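You operate a simulated robot arm through the tools that you are given. There is no shell and no other tool.

The job below is to be done with a simulated two-armed robot. You get a single attempt, and the scene is never put back.

JOB
Fetch the clips carton and set it on top of the cords carton. Pick up the blue grease tin with one hand, pass it to the other hand and put it on the dustpan mat. Fetch the tray marked "drips" from the spares shelf marked three and set it on the spares shelf marked four. Take the number six seal pod and put it on the blue tile. Fetch the white striped cloth and set it on the plank. Put the green tape measure on the plywood workbench away on the stores shelf marked three. Do these in any order. Set down upright: clips carton, blue grease tin, number six seal pod, green tape measure.

The check looks at the end state, three seconds after you hand in, the way a careful person would. Anything else that was tipped, shoved, dropped, spilled or broken makes it a failure. Lids that push on must go on centred and level and be pressed home; caps that screw on are set level and turned clockwise until they are tight. Flat cloth is picked up by pressing the open fingertips on it (5 to 10 N) and closing them slowly along it; thin cloth reads only 2 to 8 mm in the jaws.

ROBOT AND FRAMES
Two 7-joint arms with two-finger parallel grippers on one trunk, on a base that moves. Base frame: it is fixed to the floor where the robot stands at the start and does not move with it; the origin is under the middle of the robot, x ahead of it, y to its left, z up. Units: m, degrees, N and s.
The left shoulder is at the start at [0.11, 0.169, 1.511], the right one opposite. With the tool pointing down near the work surface each hand reaches from about 0.44 to 0.74 m from the robot's upright axis, wherever it stands, measured 20 degrees to its own side. Places, roughly: blue grease tin [-3, -1.75, 1]; blue tile (13x13x1 cm) [1.3, -4, 1.4]; clips carton [-3.25, -1.75, 1]; cords carton [0.75, -4, 0.5]; drain pan, drip tray [4.5, -4.25, 1]; dustpan mat [-1.1, -3.7, 0.7]; green tape measure [1.25, -0.75, 0.75]; number six seal pod [2.25, -4, 0.5]; plank (36x11x2 cm) [1, -2, 0.8]; spares shelf marked four [4.4, -4.4, 1.4]; stores shelf marked three [1.6, -4.2, 1]; white striped cloth (11x7x3 cm) [0.8, -2.2, 0.8]. Payload 1.57 kg a hand.
The tool frame of a hand sits at the grasp point between the pads (the TCP): z along the fingers, y along the line on which they close. The tips reach 0.03 m beyond it. Largest opening 0.08 m; finger width 0.017, thickness 0.012; the body of the gripper, 0.04 by 0.082 m, starts 0.08 m behind the TCP.
Orientation is told as [roll, pitch, yaw] about the base's x, y, z axes, in that order, counted from this pose: with the fingers straight down and closing along the base's y, the tool's x points along the base's -x, its y along +y and its z along -z.

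CONTROLS
- The arms move only by the tool move_arm. It takes "left_motion", "right_motion" or both (then of equal length, played together; a hand with none holds still); each is a list of rows, each a list of 3 entries, a list of its own where there are three numbers: the shift along the tool's x, y, z in units of 25 mm (1.0 is 25 mm), then the turn, a rotation vector about the tool's x, y, z in units of 6 degrees (1.0 is 6 degrees), then the finger opening in m, from 0 to 0.08. In form: [[[x, y, z], [wx, wy, wz], claw], ...]. A call has 1 to 20 rows; each row shifts and turns the commanded pose from where the row before left it, along the tool's axes as they then stand. A call with a number of a shift or a turn outside -1 to 1 is refused whole. Rows are played at 5 a second. More than 0.05 m and 8.6 degrees between two rows, or a gripper value outside its range, and nothing of the call is played. A pose out of reach is approached as far as the arm can. The call stops where the force on the tool passes 40 N (or 10 N more than at its start, if that is more) or the arm is blocked; 0.2 s more then pass. Each finger travels about 0.072 m/s and halts on what it meets, pressing with about 32 N; the grip force reading is that of the motor and also rises with nothing between the fingers. The clock runs only during rows and for 0.2 s after the last one: add rows that do not move to give the fingers time. The reply holds the time, the measured pose of the TCP, the force on the tool along the base axes, the opening and the grip force, in the units named above and with some noise, with the torque about the TCP (base axes, N m) and any sound that the robot's microphone picked up, and new pictures: "show" is both (left out), scene, wrist or none (wrist: the cameras of the hands that moved).
- Cameras (640 x 400 px; columns grow to the right, rows downward): "scene" is now at [0.1635, 0.0034, 1.7029]; the picture's right is [0.06, -1.00, 0.00], its down [-0.67, -0.04, -0.74] and it looks along [0.74, 0.04, -0.67] (base axes); focal length 293 px, centre (320, 200). "left" rides on the left gripper at [0.072, 0.007, -0.122] in its tool frame; the picture's right is [-0.09, 1.00, 0.00], its down [-0.84, -0.08, -0.54] and it looks along [-0.54, -0.05, 0.84] (tool axes); focal length 238 px, centre (320, 200). "right" rides on the right gripper at [0.072, -0.007, -0.122] in its tool frame; the picture's right is [0.09, 1.00, 0.00], its down [-0.84, 0.08, -0.54] and it looks along [-0.54, 0.05, 0.84] (tool axes); focal length 238 px, centre (320, 200).
- raise_lower(by): slides the trunk up (or, below 0, down) by that many m; the arms and the scene camera ride with it, the base frame stays. It gives what a move gives, with no picture.
- drive_base(legs): drives the robot by 1 to 6 legs, each [ahead, left, turn to the left] in m, m and degrees, along the robot's own axes; the way and the turn of a leg run together, so that a leg with both is an arc; at most 1.5 m and 180 degrees a leg. The arms and the cameras ride along, it lands a little off, and it stops where it bumps. It gives what a move gives, and a new picture of the scene camera.
- head_to(pan, tilt): turns the head with the scene camera to pan (to the left, within 86 degrees either way) and tilt (down, from -29 to 69), counted from straight ahead of the robot. It gives what a move gives, and a new picture of the scene camera.
- point_at(camera, pixels): for up to 12 pixels [column, row] of the newest picture of that camera ("zoom" is the newest enlarged one), the place [x, y, z] in the base frame of the surface seen there, good to about 0.003 m. It takes no simulated time.
- close_up(camera, box): a new picture of the part [left, top, right, bottom] of that camera's present view, enlarged. It takes no simulated time.
- hand_in(): hands the job in; it is judged then, once.

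Open the grippers and draw the arms clear of the work before you hand the job in, unless the task says otherwise.

The tools are called by a JSON object that holds its "name" and its "arguments". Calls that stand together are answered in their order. move_arm: Moves the arms, as the interface text tells. Its arguments: {"type":"object","properties":{"left_motion":{"type":"array","items":{"type":"array"}},"right_motion":{"type":"array","items":{"type":"array"}},"show":{"type":"string","enum":["both","scene","wrist","none"]}},"required":[]} The other tools are called the same way: raise_lower (by) moves the trunk up or down; drive_base (legs) drives the base; head_to (pan, tilt) turns the head that bears the scene camera; point_at (camera, pixels) gives the place of the surface under pixels of a picture; close_up (camera, box) takes an enlarged picture of a part of a camera's view; hand_in () hands the job in.

At the start:

```text
time: 0.0
left_tcp_pos: [0.6389, 0.3122, 1.2252]
left_tool_rot: [0.0, 0.0, 0.0]
left_ft_force: [-1.3, -1.2, 0.3]
left_ft_torque: [0.01, 0.04, -0.02]
left_grip_width: 0.0799
left_gripper_force: 0.1
right_tcp_pos: [0.6716, -0.2339, 1.1618]
right_tool_rot: [0.0, 0.0, -0.1]
right_ft_force: [0.1, -1.5, 0.4]
right_ft_torque: [-0.01, 0.02, -0.01]
right_grip_width: 0.08
right_gripper_force: 0.0
trunk travel left (down, up): [-0.825, 0.065]
robot x, y, heading: [-0.0009, -0.0003, 0.2]
head pan, tilt (commanded): [3.3, 42.1]
```

scene: 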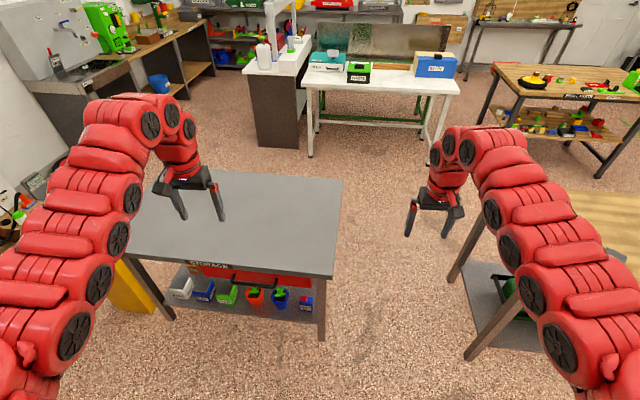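
right: 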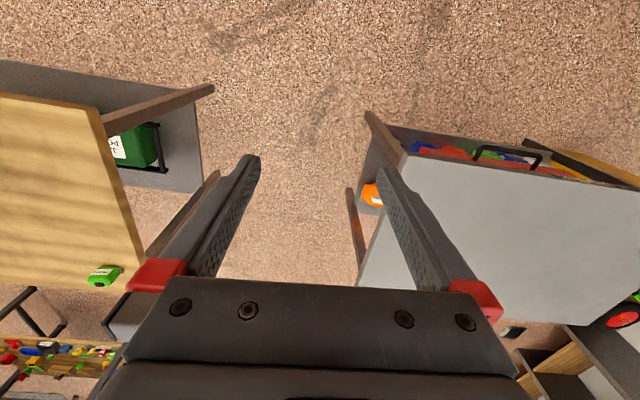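
left: 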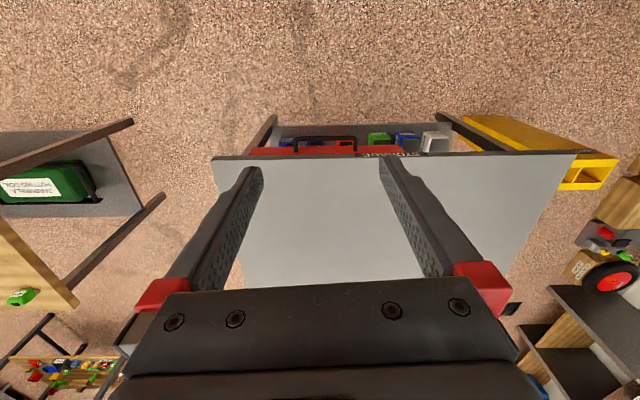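

The pictures show a steel bench ahead-left and a plywood bench to the right with a green item. I turn the head to look around the room before moving.

{"name": "head_to", "arguments": {"pan": -45, "tilt": 35}}

```text
time: 1.2
left_tcp_pos: [0.6393, 0.3119, 1.2243]
left_tool_rot: [0.0, 0.0, 0.0]
left_ft_force: [0.6, 1.0, 1.2]
left_ft_torque: [0.03, 0.02, -0.02]
left_grip_width: 0.0801
left_gripper_force: 0.0
right_tcp_pos: [0.6723, -0.2341, 1.1626]
right_tool_rot: [0.1, 0.0, -0.2]
right_ft_force: [-0.2, -0.6, 0.4]
right_ft_torque: [-0.02, 0.01, -0.02]
right_grip_width: 0.08
right_gripper_force: 0.1
trunk travel left (down, up): [-0.825, 0.065]
robot x, y, heading: [0.0022, -0.0011, -0.1]
head pan, tilt (commanded): [-45.0, 35.0]
```

scene: 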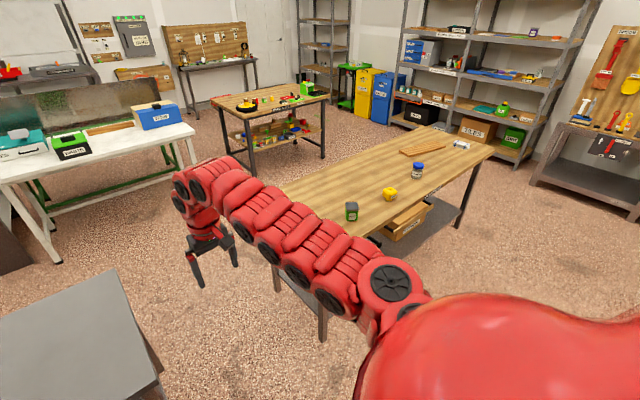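

The plywood bench shows a green item (352,211), yellow (390,193), a jar (417,170), the plank (424,146), and the cloth (461,145). I measure several places and zoom in.

{"name": "point_at", "arguments": {"camera": "scene", "pixels": [[352, 211], [390, 193], [417, 170], [424, 146], [461, 145], [490, 150], [430, 128], [280, 190], [365, 235], [503, 110], [620, 120], [480, 215]]}}

{"name": "close_up", "arguments": {"camera": "scene", "box": [320, 100, 520, 225]}}

{"name": "close_up", "arguments": {"camera": "scene", "box": [380, 0, 640, 165]}}

```text
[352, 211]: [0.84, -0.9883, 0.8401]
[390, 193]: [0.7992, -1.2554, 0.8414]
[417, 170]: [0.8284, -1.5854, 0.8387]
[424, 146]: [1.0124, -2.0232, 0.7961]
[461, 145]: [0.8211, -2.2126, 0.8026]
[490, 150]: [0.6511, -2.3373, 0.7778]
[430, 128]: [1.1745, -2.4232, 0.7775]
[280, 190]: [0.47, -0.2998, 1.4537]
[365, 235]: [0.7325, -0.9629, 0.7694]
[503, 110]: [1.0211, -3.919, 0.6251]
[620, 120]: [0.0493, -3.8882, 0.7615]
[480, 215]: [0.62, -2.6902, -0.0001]
```

```text
3.20 times, centred on (420, 162) of scene
```

zoom: 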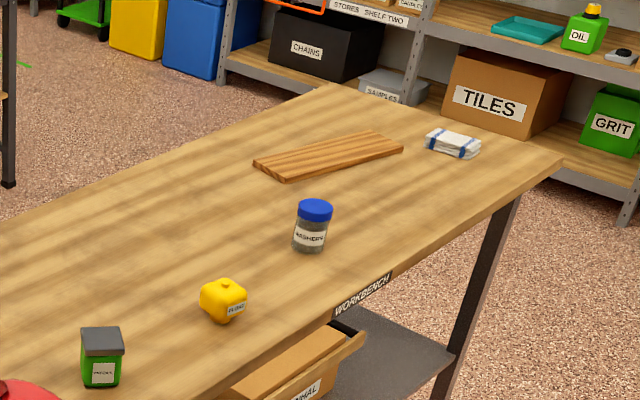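

```text
2.42 times, centred on (510, 82) of scene
```

zoom: 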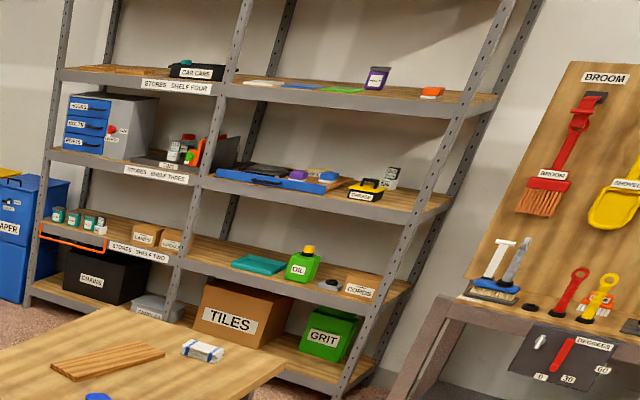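

The stores rack is clear now. The tape measure is hidden behind the right arm in the scene view, so I check the green item at (105,275) in the right wrist camera and zoom in on it.

{"name": "close_up", "arguments": {"camera": "right", "box": [40, 220, 200, 320]}}

{"name": "point_at", "arguments": {"camera": "right", "pixels": [[105, 275], [10, 110], [95, 110], [135, 250]]}}

{"name": "close_up", "arguments": {"camera": "scene", "box": [200, 0, 460, 165]}}

```text
4.00 times, centred on (120, 270) of right
```

zoom: 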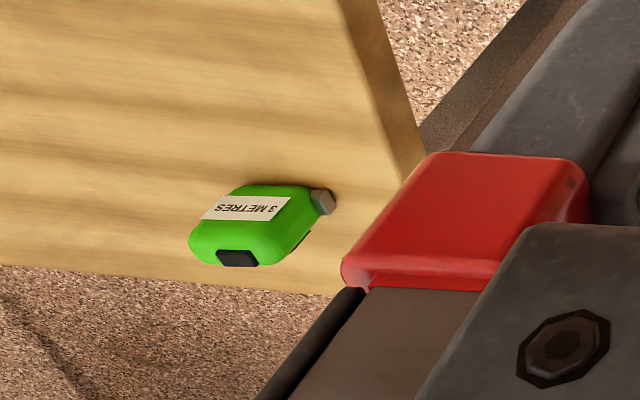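

```text
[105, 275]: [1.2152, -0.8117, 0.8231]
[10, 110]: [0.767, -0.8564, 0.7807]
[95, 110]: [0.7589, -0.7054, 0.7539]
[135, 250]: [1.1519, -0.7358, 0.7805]
```

```text
2.42 times, centred on (330, 82) of scene
```

zoom: 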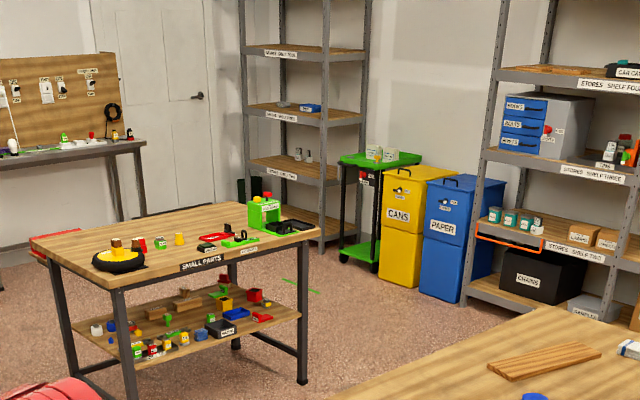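

I map out the furniture: small-parts table, bins, spares rack, and steel bench corners.

{"name": "point_at", "arguments": {"camera": "scene", "pixels": [[213, 100], [243, 120], [327, 98], [253, 178], [322, 160], [318, 100], [303, 48], [350, 45], [355, 110], [380, 125], [187, 135], [62, 260]]}}

{"name": "head_to", "arguments": {"pan": 20, "tilt": 35}}

```text
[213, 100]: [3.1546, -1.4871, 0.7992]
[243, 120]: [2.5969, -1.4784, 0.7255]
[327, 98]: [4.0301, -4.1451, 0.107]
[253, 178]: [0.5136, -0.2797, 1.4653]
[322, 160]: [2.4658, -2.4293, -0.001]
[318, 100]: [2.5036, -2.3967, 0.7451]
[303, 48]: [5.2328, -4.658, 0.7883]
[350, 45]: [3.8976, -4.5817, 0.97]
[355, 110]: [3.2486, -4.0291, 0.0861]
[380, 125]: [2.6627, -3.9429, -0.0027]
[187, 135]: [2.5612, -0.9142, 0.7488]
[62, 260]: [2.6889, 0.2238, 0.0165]
```

```text
time: 2.5
left_tcp_pos: [0.6387, 0.3122, 1.2248]
left_tool_rot: [0.0, -0.1, 0.1]
left_ft_force: [0.5, 0.2, -0.8]
left_ft_torque: [0.02, -0.01, -0.02]
left_grip_width: 0.08
left_gripper_force: 0.1
right_tcp_pos: [0.6717, -0.2334, 1.1632]
right_tool_rot: [0.0, 0.0, -0.1]
right_ft_force: [0.7, 0.6, 0.6]
right_ft_torque: [0.02, 0.01, 0.01]
right_grip_width: 0.08
right_gripper_force: 0.1
trunk travel left (down, up): [-0.825, 0.065]
robot x, y, heading: [-0.0023, 0.0001, -0.2]
head pan, tilt (commanded): [20.0, 35.0]
```

scene: 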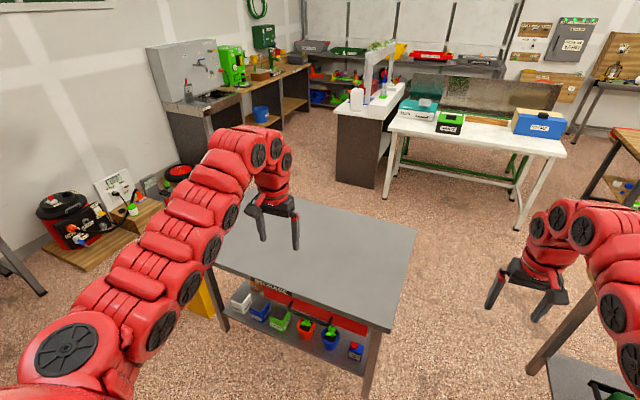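

I measure the steel bench's corners (415,228), (390,330), (215,270).

{"name": "point_at", "arguments": {"camera": "scene", "pixels": [[412, 230], [390, 325], [220, 265], [300, 200], [370, 390], [545, 355], [528, 368], [515, 225], [385, 195]]}}

{"name": "head_to", "arguments": {"pan": -86, "tilt": 25}}

```text
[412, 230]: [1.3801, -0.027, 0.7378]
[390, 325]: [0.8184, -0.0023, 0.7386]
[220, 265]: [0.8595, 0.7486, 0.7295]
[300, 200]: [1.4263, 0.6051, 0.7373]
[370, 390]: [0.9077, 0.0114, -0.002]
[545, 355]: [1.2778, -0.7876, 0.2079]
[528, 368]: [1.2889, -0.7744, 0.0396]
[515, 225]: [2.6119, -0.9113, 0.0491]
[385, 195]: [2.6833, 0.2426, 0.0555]
```

```text
time: 4.3
left_tcp_pos: [0.6397, 0.3118, 1.2247]
left_tool_rot: [0.0, -0.1, 0.1]
left_ft_force: [0.2, 1.0, 0.1]
left_ft_torque: [0.01, 0.03, 0.03]
left_grip_width: 0.0801
left_gripper_force: 0.0
right_tcp_pos: [0.6727, -0.2331, 1.1622]
right_tool_rot: [-0.1, 0.0, -0.1]
right_ft_force: [0.8, 0.5, -0.1]
right_ft_torque: [-0.04, 0.01, -0.01]
right_grip_width: 0.0799
right_gripper_force: 0.2
trunk travel left (down, up): [-0.825, 0.065]
robot x, y, heading: [-0.0015, 0.0007, 0.0]
head pan, tilt (commanded): [-85.9, 25.0]
```

scene: 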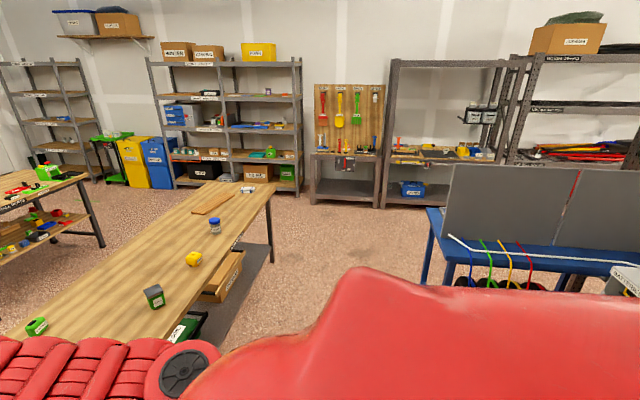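

The steel bench spans x 0.82–1.40, y 0–0.77, and the plywood bench x 0.65–1.28, y −0.72 to −2.4. I strafe right along the clear west side of the plywood bench to reach the cloth and plank.

{"name": "drive_base", "arguments": {"legs": [[0, -1.1, 0], [0, -1.05, 0]]}}

{"name": "head_to", "arguments": {"pan": 0, "tilt": 45}}

```text
time: 15.0
left_tcp_pos: [0.6521, -1.84, 1.2247]
left_tool_rot: [0.0, -0.1, 0.5]
left_ft_force: [0.7, -0.4, -0.2]
left_ft_torque: [0.01, 0.02, 0.03]
left_grip_width: 0.0802
left_gripper_force: 0.1
right_tcp_pos: [0.6888, -2.3857, 1.1623]
right_tool_rot: [0.0, -0.1, 0.3]
right_ft_force: [-1.3, -0.6, -1.3]
right_ft_torque: [-0.01, -0.01, -0.01]
right_grip_width: 0.08
right_gripper_force: 0.1
trunk travel left (down, up): [-0.825, 0.065]
robot x, y, heading: [0.0176, -2.1536, 0.4]
head pan, tilt (commanded): [-85.9, 25.0]
```

scene: 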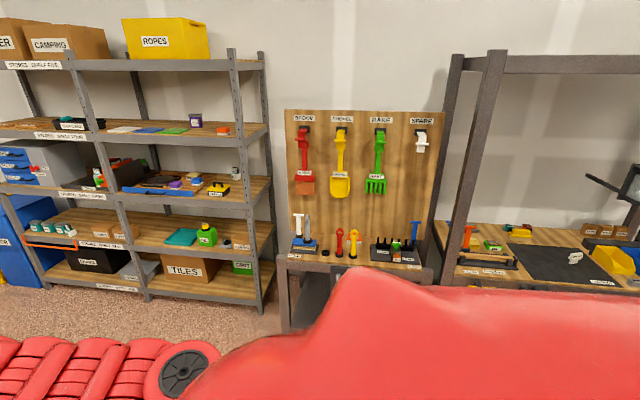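

```text
time: 16.6
left_tcp_pos: [0.6518, -1.8397, 1.2243]
left_tool_rot: [-0.1, 0.0, 0.6]
left_ft_force: [1.0, -0.2, -0.1]
left_ft_torque: [0.01, 0.03, 0.02]
left_grip_width: 0.0799
left_gripper_force: 0.0
right_tcp_pos: [0.6884, -2.3858, 1.1627]
right_tool_rot: [0.0, 0.1, 0.2]
right_ft_force: [-0.2, 0.9, 0.0]
right_ft_torque: [-0.02, 0.01, 0.01]
right_grip_width: 0.0799
right_gripper_force: 0.1
trunk travel left (down, up): [-0.825, 0.065]
robot x, y, heading: [0.0162, -2.1564, 0.2]
head pan, tilt (commanded): [0.0, 45.0]
```

scene: 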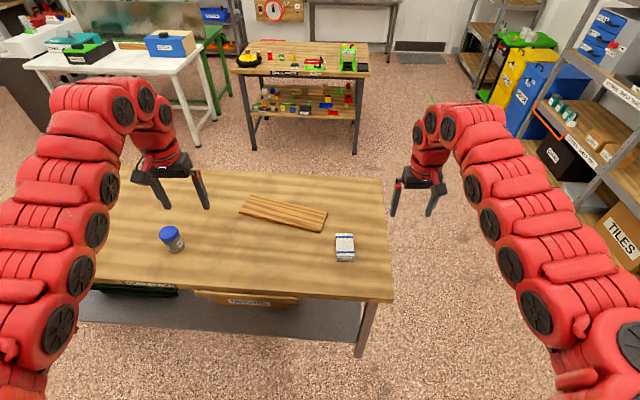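

The plank (285,213) and cloth (345,247) are in plain view. I zoom and measure their corners.

{"name": "close_up", "arguments": {"camera": "scene", "box": [220, 170, 400, 282]}}

{"name": "point_at", "arguments": {"camera": "scene", "pixels": [[245, 198], [240, 213], [327, 212], [321, 231], [336, 236], [352, 235], [337, 259], [354, 261], [345, 246], [391, 298], [383, 182], [100, 285]]}}

```text
3.56 times, centred on (310, 226) of scene
```

zoom: 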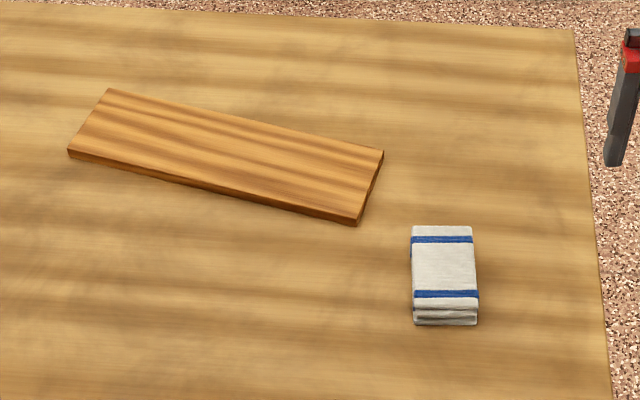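

```text
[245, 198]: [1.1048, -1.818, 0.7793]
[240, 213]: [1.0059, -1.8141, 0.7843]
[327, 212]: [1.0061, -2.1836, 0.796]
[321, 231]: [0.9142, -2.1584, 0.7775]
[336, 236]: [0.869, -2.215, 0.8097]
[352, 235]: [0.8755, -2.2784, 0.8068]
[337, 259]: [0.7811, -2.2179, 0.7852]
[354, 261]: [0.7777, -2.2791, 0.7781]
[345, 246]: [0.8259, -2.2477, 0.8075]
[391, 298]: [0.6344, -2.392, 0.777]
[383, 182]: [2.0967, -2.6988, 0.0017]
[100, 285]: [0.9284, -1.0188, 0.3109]
```

The cloth is centred near (0.826, −2.247) with its 11 cm side along x; the plank runs at about 75° yaw, centred near (1.01, −1.99), top z≈0.797. I drive a bit closer so the right arm covers both.

{"name": "drive_base", "arguments": {"legs": [[0.18, 0.2, 0]]}}

{"name": "move_arm", "arguments": {"left_motion": [[[1, 0, -1], [0, 0, 0], 0.08], [[1, 0, -1], [0, 0, 0], 0.08], [[1, 0, -1], [0, 0, 0], 0.08], [[1, 0, -1], [0, 0, 0], 0.08], [[1, 0, 0], [0, 0, 0], 0.08], [[1, 0, 0], [0, 0, 0], 0.08], [[1, 0, 0], [0, 0, 0], 0.08], [[1, 0, 0], [0, 0, 0], 0.08]], "show": "scene"}}

```text
time: 18.5
left_tcp_pos: [0.83, -1.6408, 1.2255]
left_tool_rot: [-0.1, 0.1, 0.5]
left_ft_force: [0.0, 0.0, -0.9]
left_ft_torque: [0.02, 0.01, -0.01]
left_grip_width: 0.08
left_gripper_force: 0.1
right_tcp_pos: [0.8653, -2.1872, 1.1631]
right_tool_rot: [0.1, 0.0, 0.3]
right_ft_force: [0.8, -0.5, 0.0]
right_ft_torque: [-0.02, 0.0, 0.02]
right_grip_width: 0.08
right_gripper_force: 0.0
trunk travel left (down, up): [-0.825, 0.065]
robot x, y, heading: [0.1923, -1.9591, 0.3]
head pan, tilt (commanded): [0.0, 45.0]
```

scene: 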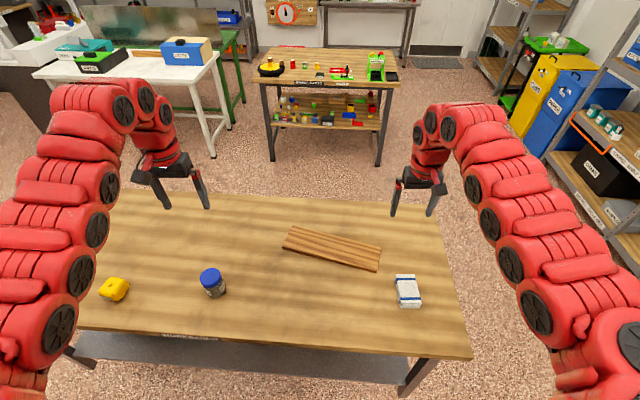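

```text
time: 20.3
left_tcp_pos: [0.777, -1.5955, 1.2439]
left_tool_rot: [-0.1, 0.3, 0.5]
left_ft_force: [1.2, 0.9, 0.4]
left_ft_torque: [0.0, 0.03, 0.03]
left_grip_width: 0.0798
left_gripper_force: 0.2
left hand out of reach, approached as far as the arm can: row 2, 3, 4, 5, 6, 7, 8
right_tcp_pos: [0.868, -2.185, 1.1629]
right_tool_rot: [0.0, 0.0, 0.3]
right_ft_force: [-0.1, 0.0, -0.3]
right_ft_torque: [0.01, 0.03, -0.01]
right_grip_width: 0.08
right_gripper_force: 0.1
trunk travel left (down, up): [-0.825, 0.065]
robot x, y, heading: [0.1927, -1.9566, 0.5]
head pan, tilt (commanded): [0.0, 45.0]
```

scene: 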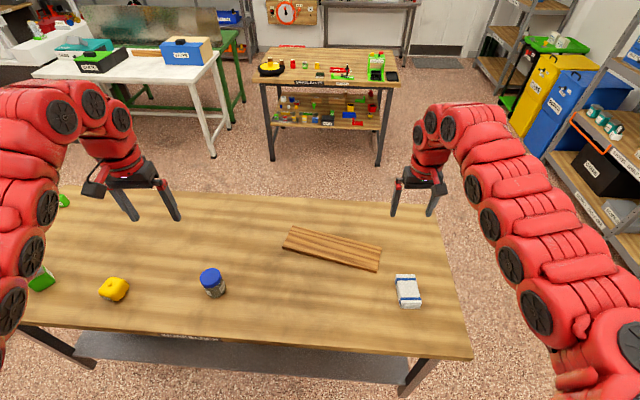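

The left arm can't fold further at that height, but it's clear of everything at z≈1.24. I shift the base 0.1 m ahead and 0.13 m left so both cloth and plank are within the right arm's range.

{"name": "drive_base", "arguments": {"legs": [[0.1, 0.13, 0]]}}

{"name": "point_at", "arguments": {"camera": "scene", "pixels": [[320, 200]]}}

```text
time: 21.8
left_tcp_pos: [0.8736, -1.4651, 1.2444]
left_tool_rot: [0.0, 0.0, 0.4]
left_ft_force: [1.1, 0.1, -0.1]
left_ft_torque: [0.02, 0.02, 0.05]
left_grip_width: 0.08
left_gripper_force: 0.0
right_tcp_pos: [0.9626, -2.0552, 1.163]
right_tool_rot: [0.1, -0.2, 0.2]
right_ft_force: [-0.4, -0.8, 0.3]
right_ft_torque: [0.01, 0.01, -0.01]
right_grip_width: 0.0798
right_gripper_force: 0.0
trunk travel left (down, up): [-0.825, 0.065]
robot x, y, heading: [0.2943, -1.8246, 0.5]
head pan, tilt (commanded): [0.0, 45.0]
```

scene: 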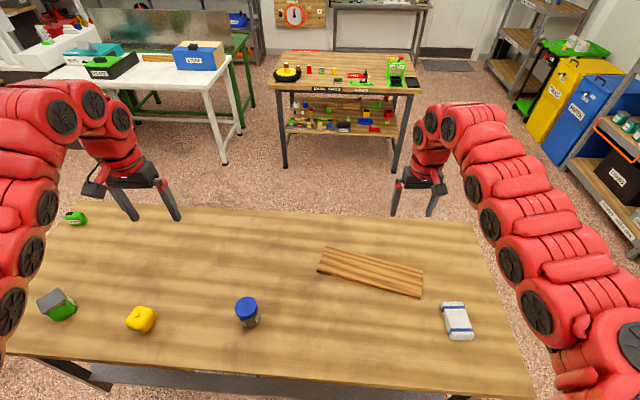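

```text
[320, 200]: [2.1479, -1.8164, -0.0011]
```

I now re-measure the cloth and plank corners from this nearer view.

{"name": "close_up", "arguments": {"camera": "scene", "box": [310, 235, 486, 345]}}

{"name": "point_at", "arguments": {"camera": "scene", "pixels": [[442, 304], [463, 304], [449, 337], [472, 337], [456, 320], [326, 249], [319, 269], [421, 269], [417, 294], [370, 270], [75, 216], [69, 218]]}}

```text
3.64 times, centred on (398, 290) of scene
```

zoom: 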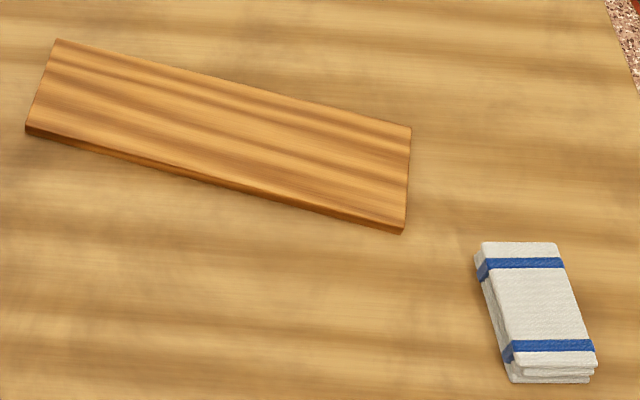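

```text
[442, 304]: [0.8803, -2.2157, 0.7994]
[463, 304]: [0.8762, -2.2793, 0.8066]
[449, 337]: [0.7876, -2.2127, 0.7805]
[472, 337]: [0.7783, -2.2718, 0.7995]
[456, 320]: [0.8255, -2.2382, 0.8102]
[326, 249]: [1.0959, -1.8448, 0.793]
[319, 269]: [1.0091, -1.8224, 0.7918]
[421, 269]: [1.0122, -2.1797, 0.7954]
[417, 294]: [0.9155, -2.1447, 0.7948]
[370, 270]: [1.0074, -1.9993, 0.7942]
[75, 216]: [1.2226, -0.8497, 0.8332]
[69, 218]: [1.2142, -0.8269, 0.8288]
```

I query the zoom view for the top corners of the cloth and plank.

{"name": "point_at", "arguments": {"camera": "zoom", "pixels": [[486, 246], [554, 246], [592, 358], [517, 358], [540, 305], [59, 43], [406, 131], [400, 222], [30, 123], [217, 130]]}}

```text
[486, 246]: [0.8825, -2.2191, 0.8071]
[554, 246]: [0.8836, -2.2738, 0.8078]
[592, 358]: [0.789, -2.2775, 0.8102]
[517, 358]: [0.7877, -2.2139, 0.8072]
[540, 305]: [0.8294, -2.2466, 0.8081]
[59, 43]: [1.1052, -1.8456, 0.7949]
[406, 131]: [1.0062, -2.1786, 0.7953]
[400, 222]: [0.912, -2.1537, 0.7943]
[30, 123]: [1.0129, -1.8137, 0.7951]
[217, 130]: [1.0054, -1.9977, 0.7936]
```

Cloth centre is about (0.835, −2.246), top 0.809; plank centre (1.009, −1.998), yaw 73.4°, top 0.795. I move the open right hand above the cloth to z≈0.95.

{"name": "move_arm", "arguments": {"right_motion": [[[0.64, -0.954, 1], [0, 0, 0], 0.08], [[0.64, -0.954, 1], [0, 0, 0], 0.08], [[0.64, -0.954, 1], [0, 0, 0], 0.08], [[0.64, -0.954, 1], [0, 0, 0], 0.08], [[0.64, -0.954, 1], [0, 0, 0], 0.08], [[0.64, -0.954, 1], [0, 0, 0], 0.08], [[0.64, -0.954, 1], [0, 0, 0], 0.08], [[0.64, -0.954, 1], [0, 0, 0], 0.08], [[0, 0, 0], [0, 0, 0], 0.08]]}}

```text
time: 23.8
left_tcp_pos: [0.8751, -1.4627, 1.2439]
left_tool_rot: [-0.1, 0.1, 0.3]
left_ft_force: [-0.1, -0.1, -0.5]
left_ft_torque: [-0.06, 0.01, 0.03]
left_grip_width: 0.0802
left_gripper_force: 0.1
right_tcp_pos: [0.8372, -2.2446, 0.9635]
right_tool_rot: [0.0, 0.0, 0.3]
right_ft_force: [0.1, 0.1, -0.6]
right_ft_torque: [-0.01, 0.02, 0.0]
right_grip_width: 0.0799
right_gripper_force: 0.1
trunk travel left (down, up): [-0.825, 0.065]
robot x, y, heading: [0.2916, -1.8237, 0.2]
head pan, tilt (commanded): [0.0, 45.0]
```

scene: 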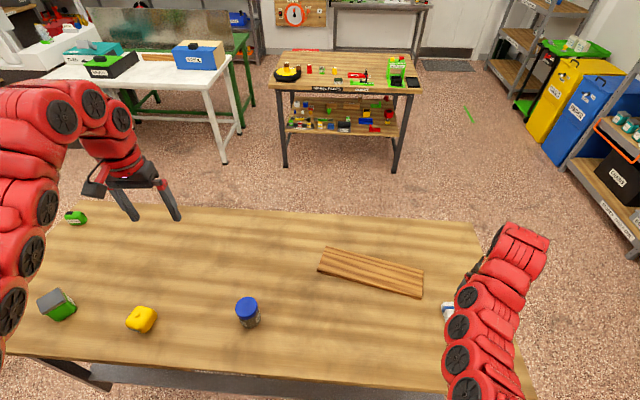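
right: 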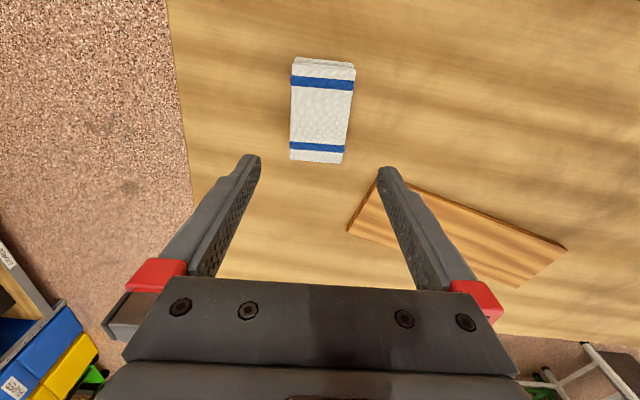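

The wrist camera shows the cloth at (322,110), roughly centred between the fingers. I verify its corners from this nearer view.

{"name": "point_at", "arguments": {"camera": "right", "pixels": [[294, 64], [353, 69], [343, 160], [292, 157], [321, 110], [291, 110], [350, 110]]}}

```text
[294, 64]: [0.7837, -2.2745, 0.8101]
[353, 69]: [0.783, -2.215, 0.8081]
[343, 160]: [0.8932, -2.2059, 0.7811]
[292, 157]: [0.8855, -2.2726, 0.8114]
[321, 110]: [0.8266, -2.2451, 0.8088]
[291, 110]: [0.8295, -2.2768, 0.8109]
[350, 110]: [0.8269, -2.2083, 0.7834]
```

The cloth spans y −2.276 to −2.212 and x 0.783 to 0.887, centred under the hand. I descend to z≈0.814 and close slowly.

{"name": "move_arm", "arguments": {"right_motion": [[[0, 0, 1], [0, 0, 0], 0.08], [[0, 0, 1], [0, 0, 0], 0.08], [[0, 0, 1], [0, 0, 0], 0.08], [[0, 0, 1], [0, 0, 0], 0.08], [[0, 0, 1], [0, 0, 0], 0.08], [[0, 0, 0.5], [0, 0, 0], 0.08], [[0, 0, 0.45], [0, 0, 0], 0.08], [[0, 0, 0], [0, 0, 0], 0.08]], "show": "wrist"}}

```text
time: 25.6
left_tcp_pos: [0.8754, -1.4625, 1.2433]
left_tool_rot: [-0.1, 0.2, 0.3]
left_ft_force: [-0.1, -0.7, 0.3]
left_ft_torque: [0.02, -0.01, 0.02]
left_grip_width: 0.0798
left_gripper_force: 0.1
right_tcp_pos: [0.837, -2.2448, 0.8143]
right_tool_rot: [0.0, -0.1, 0.2]
right_ft_force: [-0.1, 0.6, 0.7]
right_ft_torque: [0.02, -0.02, 0.0]
right_grip_width: 0.0798
right_gripper_force: 0.0
trunk travel left (down, up): [-0.825, 0.065]
robot x, y, heading: [0.291, -1.8257, 0.3]
head pan, tilt (commanded): [0.0, 45.0]
```

right: 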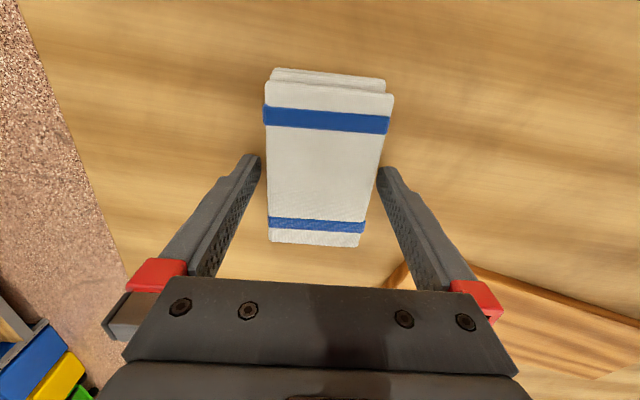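

The fingers straddle the cloth cleanly with no contact force. I close slowly.

{"name": "move_arm", "arguments": {"right_motion": [[[0, 0, 0], [0, 0, 0], 0.072], [[0, 0, 0], [0, 0, 0], 0.066], [[0, 0, 0], [0, 0, 0], 0.06], [[0, 0, 0], [0, 0, 0], 0.054], [[0, 0, 0], [0, 0, 0], 0.05], [[0, 0, 0], [0, 0, 0], 0.045], [[0, 0, 0], [0, 0, 0], 0.045]], "show": "wrist"}}

```text
time: 27.2
left_tcp_pos: [0.8747, -1.4634, 1.2444]
left_tool_rot: [-0.1, 0.1, 0.4]
left_ft_force: [-0.8, 0.3, 0.4]
left_ft_torque: [-0.01, -0.01, 0.02]
left_grip_width: 0.08
left_gripper_force: 0.0
right_tcp_pos: [0.8372, -2.2448, 0.8151]
right_tool_rot: [0.0, 0.0, 0.2]
right_ft_force: [0.7, -0.3, 0.1]
right_ft_torque: [0.03, -0.01, 0.02]
right_grip_width: 0.0652
right_gripper_force: 31.9
trunk travel left (down, up): [-0.825, 0.065]
robot x, y, heading: [0.2907, -1.8227, 0.4]
head pan, tilt (commanded): [0.0, 45.0]
```

right: 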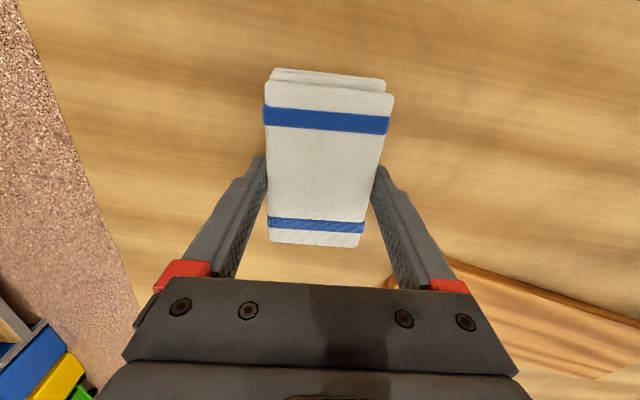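

Gripped firmly at 0.065 m. I lift 13.5 cm and carry it over the plank centre before turning.

{"name": "move_arm", "arguments": {"right_motion": [[[0, 0, -0.9], [0, 0, 0], 0.045], [[0, 0, -0.9], [0, 0, 0], 0.045], [[0, 0, -0.9], [0, 0, 0], 0.045], [[0, 0, -0.9], [0, 0, 0], 0.045], [[0, 0, -0.9], [0, 0, 0], 0.045], [[0, 0, -0.9], [0, 0, 0], 0.045], [[-0.688, 0.988, 0], [0, 0, 0], 0.045], [[-0.688, 0.988, 0], [0, 0, 0], 0.045], [[-0.688, 0.988, 0], [0, 0, 0], 0.045], [[-0.688, 0.988, 0], [0, 0, 0], 0.045], [[-0.688, 0.988, 0], [0, 0, 0], 0.045], [[-0.688, 0.988, 0], [0, 0, 0], 0.045], [[-0.688, 0.988, 0], [0, 0, 0], 0.045], [[-0.688, 0.988, 0], [0, 0, 0], 0.045], [[-0.688, 0.988, 0], [0, 0, 0], 0.045], [[-0.688, 0.988, 0], [0, 0, 0], 0.045], [[0, 0, 0], [0, 0, 0], 0.045]], "show": "wrist"}}

{"name": "move_arm", "arguments": {"right_motion": [[[0, 0, 0], [0, 0, -0.941], 0.045], [[0, 0, 0], [0, 0, -0.941], 0.045], [[0, 0, 0], [0, 0, -0.941], 0.045], [[0, 0, 0], [0, 0, -0.941], 0.045], [[0, 0, 0], [0, 0, -0.941], 0.045], [[0, 0, 0], [0, 0, -0.941], 0.045], [[0, 0, 0], [0, 0, -0.941], 0.045], [[0, 0, 0], [0, 0, -0.941], 0.045], [[0, 0, 0], [0, 0, -0.941], 0.045], [[0, 0, 0], [0, 0, -0.941], 0.045], [[0, 0, 0], [0, 0, -0.941], 0.045], [[0, 0, 0], [0, 0, -0.941], 0.045], [[0, 0, 0], [0, 0, -0.941], 0.045], [[0, 0, 0], [0, 0, 0], 0.045], [[0, 0, 0], [0, 0, 0], 0.045]]}}

```text
time: 30.8
left_tcp_pos: [0.8754, -1.4643, 1.2432]
left_tool_rot: [0.0, 0.2, 0.4]
left_ft_force: [-0.3, -0.6, 1.1]
left_ft_torque: [0.01, 0.01, 0.01]
left_grip_width: 0.0801
left_gripper_force: 0.0
right_tcp_pos: [0.9925, -2.0137, 0.9501]
right_tool_rot: [-0.1, -0.1, 0.2]
right_ft_force: [0.0, 1.0, -0.6]
right_ft_torque: [-0.01, -0.01, -0.01]
right_grip_width: 0.0649
right_gripper_force: 32.2
right hand out of reach, approached as far as the arm can: row 16
trunk travel left (down, up): [-0.825, 0.065]
robot x, y, heading: [0.2875, -1.8241, 0.6]
head pan, tilt (commanded): [0.0, 45.0]
```

right: 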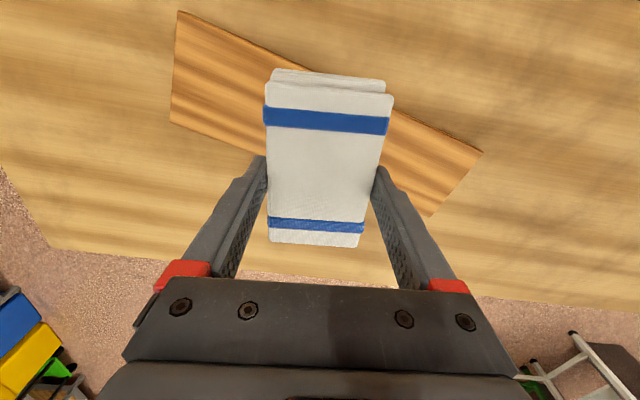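

```text
time: 34.0
left_tcp_pos: [0.8754, -1.4632, 1.2436]
left_tool_rot: [-0.1, 0.3, 0.4]
left_ft_force: [0.2, 0.2, 0.5]
left_ft_torque: [0.0, -0.01, 0.0]
left_grip_width: 0.0801
left_gripper_force: 0.0
right_tcp_pos: [0.9922, -2.0144, 0.9506]
right_tool_rot: [0.0, 0.0, 73.8]
right_ft_force: [-0.4, -0.1, 0.0]
right_ft_torque: [-0.04, 0.0, -0.04]
right_grip_width: 0.0648
right_gripper_force: 32.0
trunk travel left (down, up): [-0.825, 0.065]
robot x, y, heading: [0.2949, -1.823, 0.5]
head pan, tilt (commanded): [0.0, 45.0]
```

scene: 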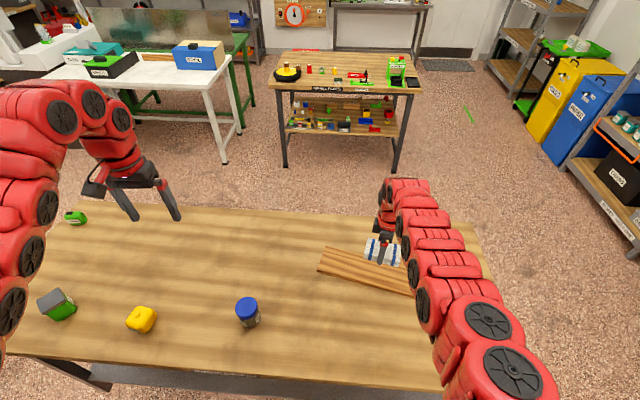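
right: 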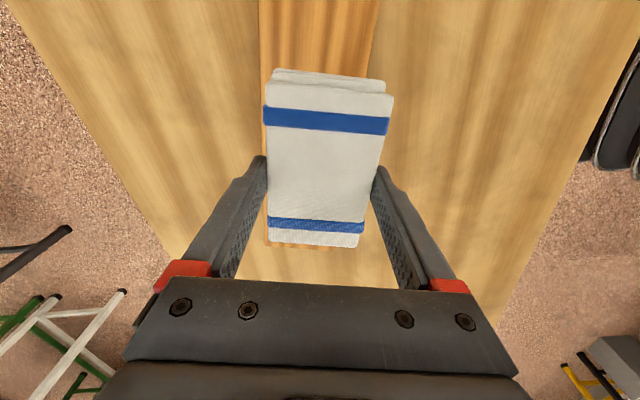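

The cloth is turned to 73.8°, but the hand stopped about 1–2 cm short of the plank centre at its reach limit. I lower the trunk 0.08 m, which lowers the hand and gains reach.

{"name": "raise_lower", "arguments": {"by": -0.08}}

```text
time: 35.1
left_tcp_pos: [0.8756, -1.462, 1.1641]
left_tool_rot: [-0.1, 0.0, 0.4]
left_ft_force: [0.5, -0.1, 0.3]
left_ft_torque: [-0.02, 0.0, 0.02]
left_grip_width: 0.08
left_gripper_force: 0.0
right_tcp_pos: [0.9935, -2.0137, 0.8704]
right_tool_rot: [-0.1, 0.0, 73.7]
right_ft_force: [0.1, 0.9, 0.2]
right_ft_torque: [-0.04, 0.02, -0.03]
right_grip_width: 0.0651
right_gripper_force: 31.7
trunk travel left (down, up): [-0.745, 0.145]
robot x, y, heading: [0.2923, -1.8242, 0.4]
head pan, tilt (commanded): [0.0, 45.0]
```

Reach depends on height relative to the shoulder, so I raise the hand 12 cm relative to the trunk, correct the horizontal offset, then bring it down with the trunk.

{"name": "move_arm", "arguments": {"right_motion": [[[0, 0, -0.8], [0, 0, 0], 0.045], [[0, 0, -0.8], [0, 0, 0], 0.045], [[0, 0, -0.8], [0, 0, 0], 0.045], [[0, 0, -0.8], [0, 0, 0], 0.045], [[0, 0, -0.8], [0, 0, 0], 0.045], [[0, 0, -0.8], [0, 0, 0], 0.045], [[-0.4, -0.2, 0], [0, 0, 0], 0.045], [[-0.37, -0.22, 0], [0, 0, 0], 0.045], [[0, 0, 0], [0, 0, 0], 0.045]], "show": "wrist"}}

```text
time: 37.1
left_tcp_pos: [0.8746, -1.4639, 1.1634]
left_tool_rot: [-0.1, 0.2, 0.5]
left_ft_force: [0.8, 0.1, 0.4]
left_ft_torque: [0.0, 0.02, -0.03]
left_grip_width: 0.0802
left_gripper_force: 0.1
right_tcp_pos: [1.0075, -1.9992, 0.9908]
right_tool_rot: [0.0, 0.0, 73.6]
right_ft_force: [-0.2, -0.3, -0.2]
right_ft_torque: [-0.02, -0.04, 0.04]
right_grip_width: 0.065
right_gripper_force: 31.7
trunk travel left (down, up): [-0.745, 0.145]
robot x, y, heading: [0.2896, -1.8246, -0.0]
head pan, tilt (commanded): [0.0, 45.0]
```

right: 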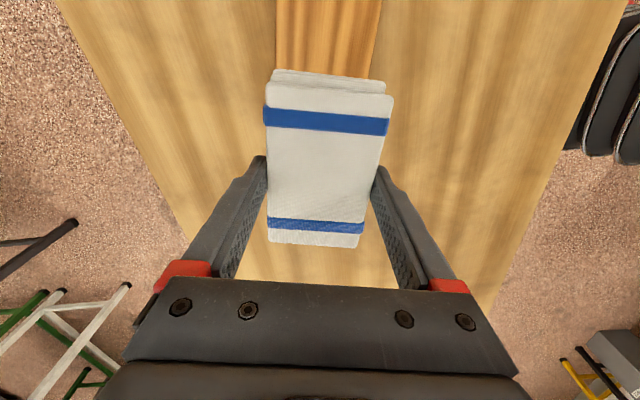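

The hand is at (1.0075, −1.9992), right over the plank centre. I lower the trunk 0.145 m, leaving about 1 cm to the plank.

{"name": "raise_lower", "arguments": {"by": -0.145}}

{"name": "move_arm", "arguments": {"right_motion": [[[0, 0, 0.2], [0, 0, 0], 0.045], [[0, 0, 0.15], [0, 0, 0], 0.045], [[0, 0, 0.1], [0, 0, 0], 0.045], [[0, 0, 0.1], [0, 0, 0], 0.045]]}}

```text
time: 38.9
left_tcp_pos: [0.8752, -1.4639, 1.018]
left_tool_rot: [-0.1, 0.1, 0.4]
left_ft_force: [0.2, -0.3, -0.7]
left_ft_torque: [-0.02, 0.01, -0.04]
left_grip_width: 0.0803
left_gripper_force: 0.1
right_tcp_pos: [1.0077, -1.9978, 0.8457]
right_tool_rot: [0.1, -0.1, 73.7]
right_ft_force: [-0.5, -0.7, -1.0]
right_ft_torque: [0.0, -0.02, 0.01]
right_grip_width: 0.0649
right_gripper_force: 32.6
trunk travel left (down, up): [-0.6, 0.29]
robot x, y, heading: [0.2898, -1.8255, 0.1]
head pan, tilt (commanded): [0.0, 45.0]
```

```text
time: 39.9
left_tcp_pos: [0.8749, -1.4633, 1.0189]
left_tool_rot: [-0.1, 0.2, 0.4]
left_ft_force: [0.7, -0.3, 0.4]
left_ft_torque: [-0.02, 0.02, 0.03]
left_grip_width: 0.0801
left_gripper_force: 0.0
right_tcp_pos: [1.0076, -1.9971, 0.8305]
right_tool_rot: [0.0, 0.0, 73.7]
right_ft_force: [0.1, 1.1, -0.4]
right_ft_torque: [0.01, 0.01, 0.02]
right_grip_width: 0.065
right_gripper_force: 32.0
trunk travel left (down, up): [-0.6, 0.29]
robot x, y, heading: [0.2898, -1.8248, 0.3]
head pan, tilt (commanded): [0.0, 45.0]
```

scene: 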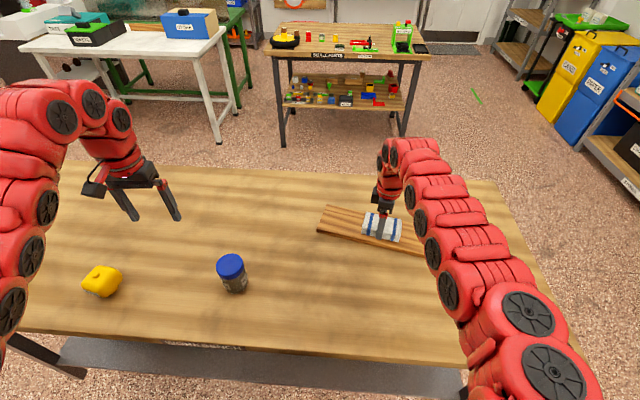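
right: 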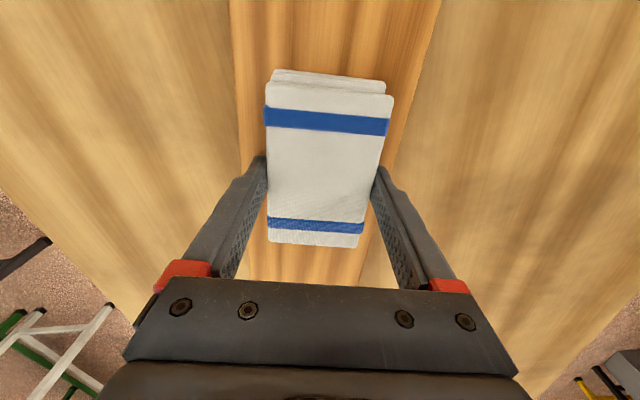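

No contact yet at z=0.8305. I lower in small steps until there is a slight contact.

{"name": "move_arm", "arguments": {"right_motion": [[[0, 0, 0.06], [0, 0, 0], 0.045], [[0, 0, 0.06], [0, 0, 0], 0.045], [[0, 0, 0.04], [0, 0, 0], 0.045], [[0, 0, 0], [0, 0, 0], 0.045]], "show": "none"}}

```text
time: 40.9
left_tcp_pos: [0.8739, -1.4628, 1.0194]
left_tool_rot: [-0.2, 0.0, 0.4]
left_ft_force: [-0.6, 0.5, -0.5]
left_ft_torque: [-0.02, 0.0, -0.02]
left_grip_width: 0.0799
left_gripper_force: 0.2
right_tcp_pos: [1.0072, -1.9981, 0.8313]
right_tool_rot: [-0.4, 0.0, 73.7]
right_ft_force: [5.4, -0.6, 28.0]
right_ft_torque: [0.1, 0.42, 0.01]
right_grip_width: 0.0649
right_gripper_force: 32.0
trunk travel left (down, up): [-0.6, 0.29]
robot x, y, heading: [0.2918, -1.8217, 0.4]
head pan, tilt (commanded): [0.0, 45.0]
```

Contact reached (28 N upward). I ease up 3 mm, then open the fingers slowly.

{"name": "move_arm", "arguments": {"right_motion": [[[0, 0, -0.12], [0, 0, 0], 0.045], [[0, 0, 0], [0, 0, 0], 0.066], [[0, 0, 0], [0, 0, 0], 0.072], [[0, 0, 0], [0, 0, 0], 0.08], [[0, 0, 0], [0, 0, 0], 0.08], [[0, 0, 0], [0, 0, 0], 0.08]], "show": "wrist"}}

```text
time: 42.2
left_tcp_pos: [0.8763, -1.4628, 1.0191]
left_tool_rot: [0.0, 0.1, 0.4]
left_ft_force: [-0.5, -0.8, 0.5]
left_ft_torque: [0.02, -0.01, 0.01]
left_grip_width: 0.0799
left_gripper_force: 0.1
right_tcp_pos: [1.0087, -1.9992, 0.8298]
right_tool_rot: [0.0, -0.1, 73.7]
right_ft_force: [-0.3, 0.6, -0.9]
right_ft_torque: [0.02, -0.04, 0.02]
right_grip_width: 0.0801
right_gripper_force: 0.0
trunk travel left (down, up): [-0.6, 0.29]
robot x, y, heading: [0.288, -1.8271, 0.3]
head pan, tilt (commanded): [0.0, 45.0]
```

right: 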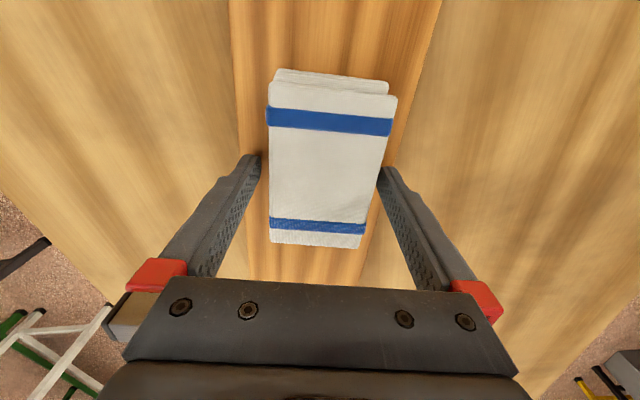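

The cloth rests on the plank and the fingers are clear of it. I retract straight up 15 cm and rotate the wrist back.

{"name": "move_arm", "arguments": {"right_motion": [[[0, 0, -0.5], [0, 0, 0], 0.08], [[0, 0, -1], [0, 0, 0], 0.08], [[0, 0, -1], [0, 0, 0], 0.08], [[0, 0, -1], [0, 0, 0], 0.08], [[0, 0, -1], [0, 0, 0], 0.08], [[0, 0, -1], [0, 0, 0], 0.08], [[0, 0, -1], [0, 0, 0], 0.08]], "show": "wrist"}}

{"name": "raise_lower", "arguments": {"by": 0.22}}

{"name": "move_arm", "arguments": {"right_motion": [[[0.5, 0, 0], [0, 0, 0.941], 0.08], [[0.5, 0, 0], [0, 0, 0.941], 0.08], [[0, 0, 0], [0, 0, 0.941], 0.08], [[0, 0, 0], [0, 0, 0.941], 0.08], [[0, 0, 0], [0, 0, 0.941], 0.08], [[0, 0, 0], [0, 0, 0.941], 0.08], [[0, 0, 0], [0, 0, 0.941], 0.08], [[0, 0, 0], [0, 0, 0.941], 0.08], [[0, 0, 0], [0, 0, 0.941], 0.08], [[0, 0, 0], [0, 0, 0.941], 0.08], [[0, 0, 0], [0, 0, 0.941], 0.08], [[0, 0, 0], [0, 0, 0.941], 0.08], [[0, 0, 0], [0, 0, 0.941], 0.08]]}}

```text
time: 43.9
left_tcp_pos: [0.8752, -1.4629, 1.0182]
left_tool_rot: [-0.1, 0.2, 0.3]
left_ft_force: [-0.2, 0.2, -0.5]
left_ft_torque: [-0.02, 0.01, -0.01]
left_grip_width: 0.0801
left_gripper_force: 0.0
right_tcp_pos: [1.0076, -1.9975, 0.9928]
right_tool_rot: [0.0, 0.0, 73.6]
right_ft_force: [-0.3, 0.5, -0.3]
right_ft_torque: [-0.02, -0.04, -0.03]
right_grip_width: 0.0801
right_gripper_force: 0.1
trunk travel left (down, up): [-0.6, 0.29]
robot x, y, heading: [0.2888, -1.8257, 0.3]
head pan, tilt (commanded): [0.0, 45.0]
```

right: 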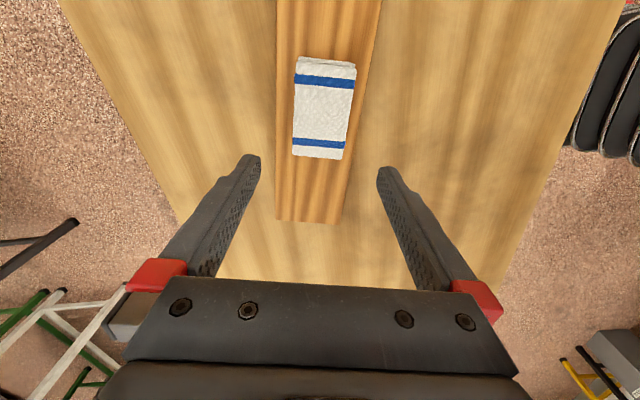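

```text
time: 46.2
left_tcp_pos: [0.8744, -1.4632, 1.2375]
left_tool_rot: [-0.1, 0.2, 0.4]
left_ft_force: [-0.1, 0.2, -0.3]
left_ft_torque: [0.0, 0.0, 0.0]
left_grip_width: 0.08
left_gripper_force: 0.0
right_tcp_pos: [1.0089, -1.9977, 1.2139]
right_tool_rot: [-0.1, 0.0, 73.8]
right_ft_force: [0.2, 0.5, -0.5]
right_ft_torque: [0.03, 0.01, 0.0]
right_grip_width: 0.0797
right_gripper_force: 0.0
trunk travel left (down, up): [-0.82, 0.07]
robot x, y, heading: [0.2924, -1.8244, 0.5]
head pan, tilt (commanded): [0.0, 45.0]
```

```text
time: 49.0
left_tcp_pos: [0.8752, -1.4638, 1.2376]
left_tool_rot: [-0.1, 0.0, 0.5]
left_ft_force: [0.0, 0.2, -1.2]
left_ft_torque: [0.01, 0.02, 0.01]
left_grip_width: 0.0801
left_gripper_force: 0.0
right_tcp_pos: [1.0006, -2.0208, 1.2129]
right_tool_rot: [0.0, 0.1, 0.1]
right_ft_force: [1.3, -0.5, -0.3]
right_ft_torque: [-0.01, 0.02, -0.01]
right_grip_width: 0.0802
right_gripper_force: 0.0
trunk travel left (down, up): [-0.82, 0.07]
robot x, y, heading: [0.2923, -1.8244, 0.4]
head pan, tilt (commanded): [0.0, 45.0]
```

scene: 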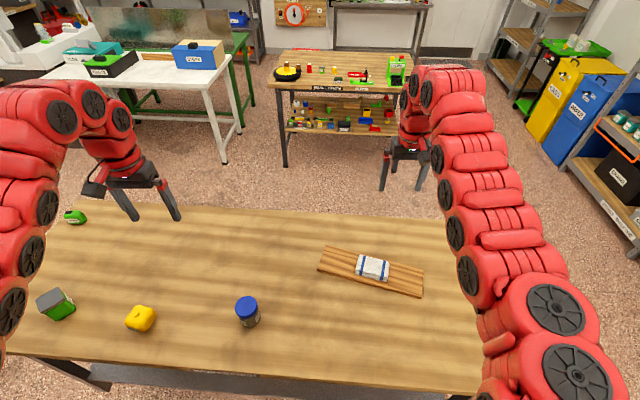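
right: 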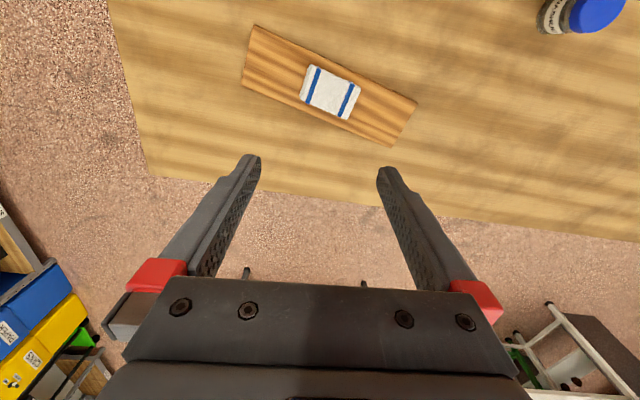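

The cloth sits squarely on the plank. Next is the tape measure at (75,217); I drive north along the bench to y≈−0.63 so the right arm can reach it with a forward-tilted tool.

{"name": "drive_base", "arguments": {"legs": [[0.04, 1.19, 0]]}}

{"name": "head_to", "arguments": {"pan": -10, "tilt": 45}}

```text
time: 55.0
left_tcp_pos: [0.9059, -0.2849, 1.238]
left_tool_rot: [-0.1, 0.1, 0.4]
left_ft_force: [0.3, -0.2, -0.9]
left_ft_torque: [0.01, -0.01, 0.04]
left_grip_width: 0.0801
left_gripper_force: 0.2
right_tcp_pos: [1.0333, -0.8424, 1.2133]
right_tool_rot: [0.1, 0.1, 0.3]
right_ft_force: [0.4, -0.6, 0.7]
right_ft_torque: [0.02, 0.0, 0.0]
right_grip_width: 0.0799
right_gripper_force: 0.0
trunk travel left (down, up): [-0.82, 0.07]
robot x, y, heading: [0.3223, -0.6429, 0.2]
head pan, tilt (commanded): [0.0, 45.0]
```

scene: 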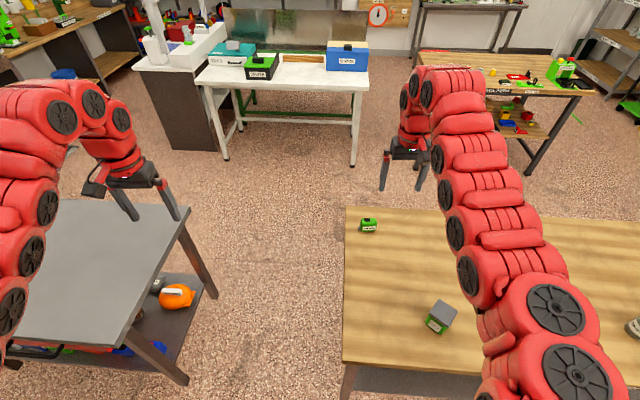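

```text
time: 55.7
left_tcp_pos: [0.906, -0.2847, 1.2383]
left_tool_rot: [-0.1, 0.2, 0.6]
left_ft_force: [-0.4, 1.0, 0.1]
left_ft_torque: [0.0, -0.02, 0.05]
left_grip_width: 0.08
left_gripper_force: 0.1
right_tcp_pos: [1.0328, -0.8421, 1.2127]
right_tool_rot: [0.1, -0.1, 0.2]
right_ft_force: [0.0, -0.3, 0.0]
right_ft_torque: [-0.01, -0.01, 0.01]
right_grip_width: 0.0801
right_gripper_force: 0.0
trunk travel left (down, up): [-0.82, 0.07]
robot x, y, heading: [0.3262, -0.6493, 0.5]
head pan, tilt (commanded): [-10.0, 45.0]
```

scene: 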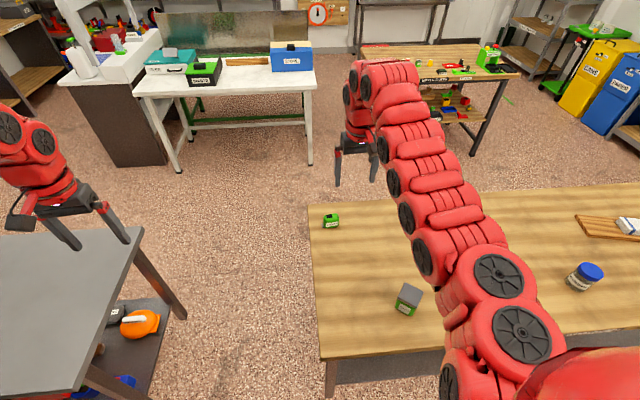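

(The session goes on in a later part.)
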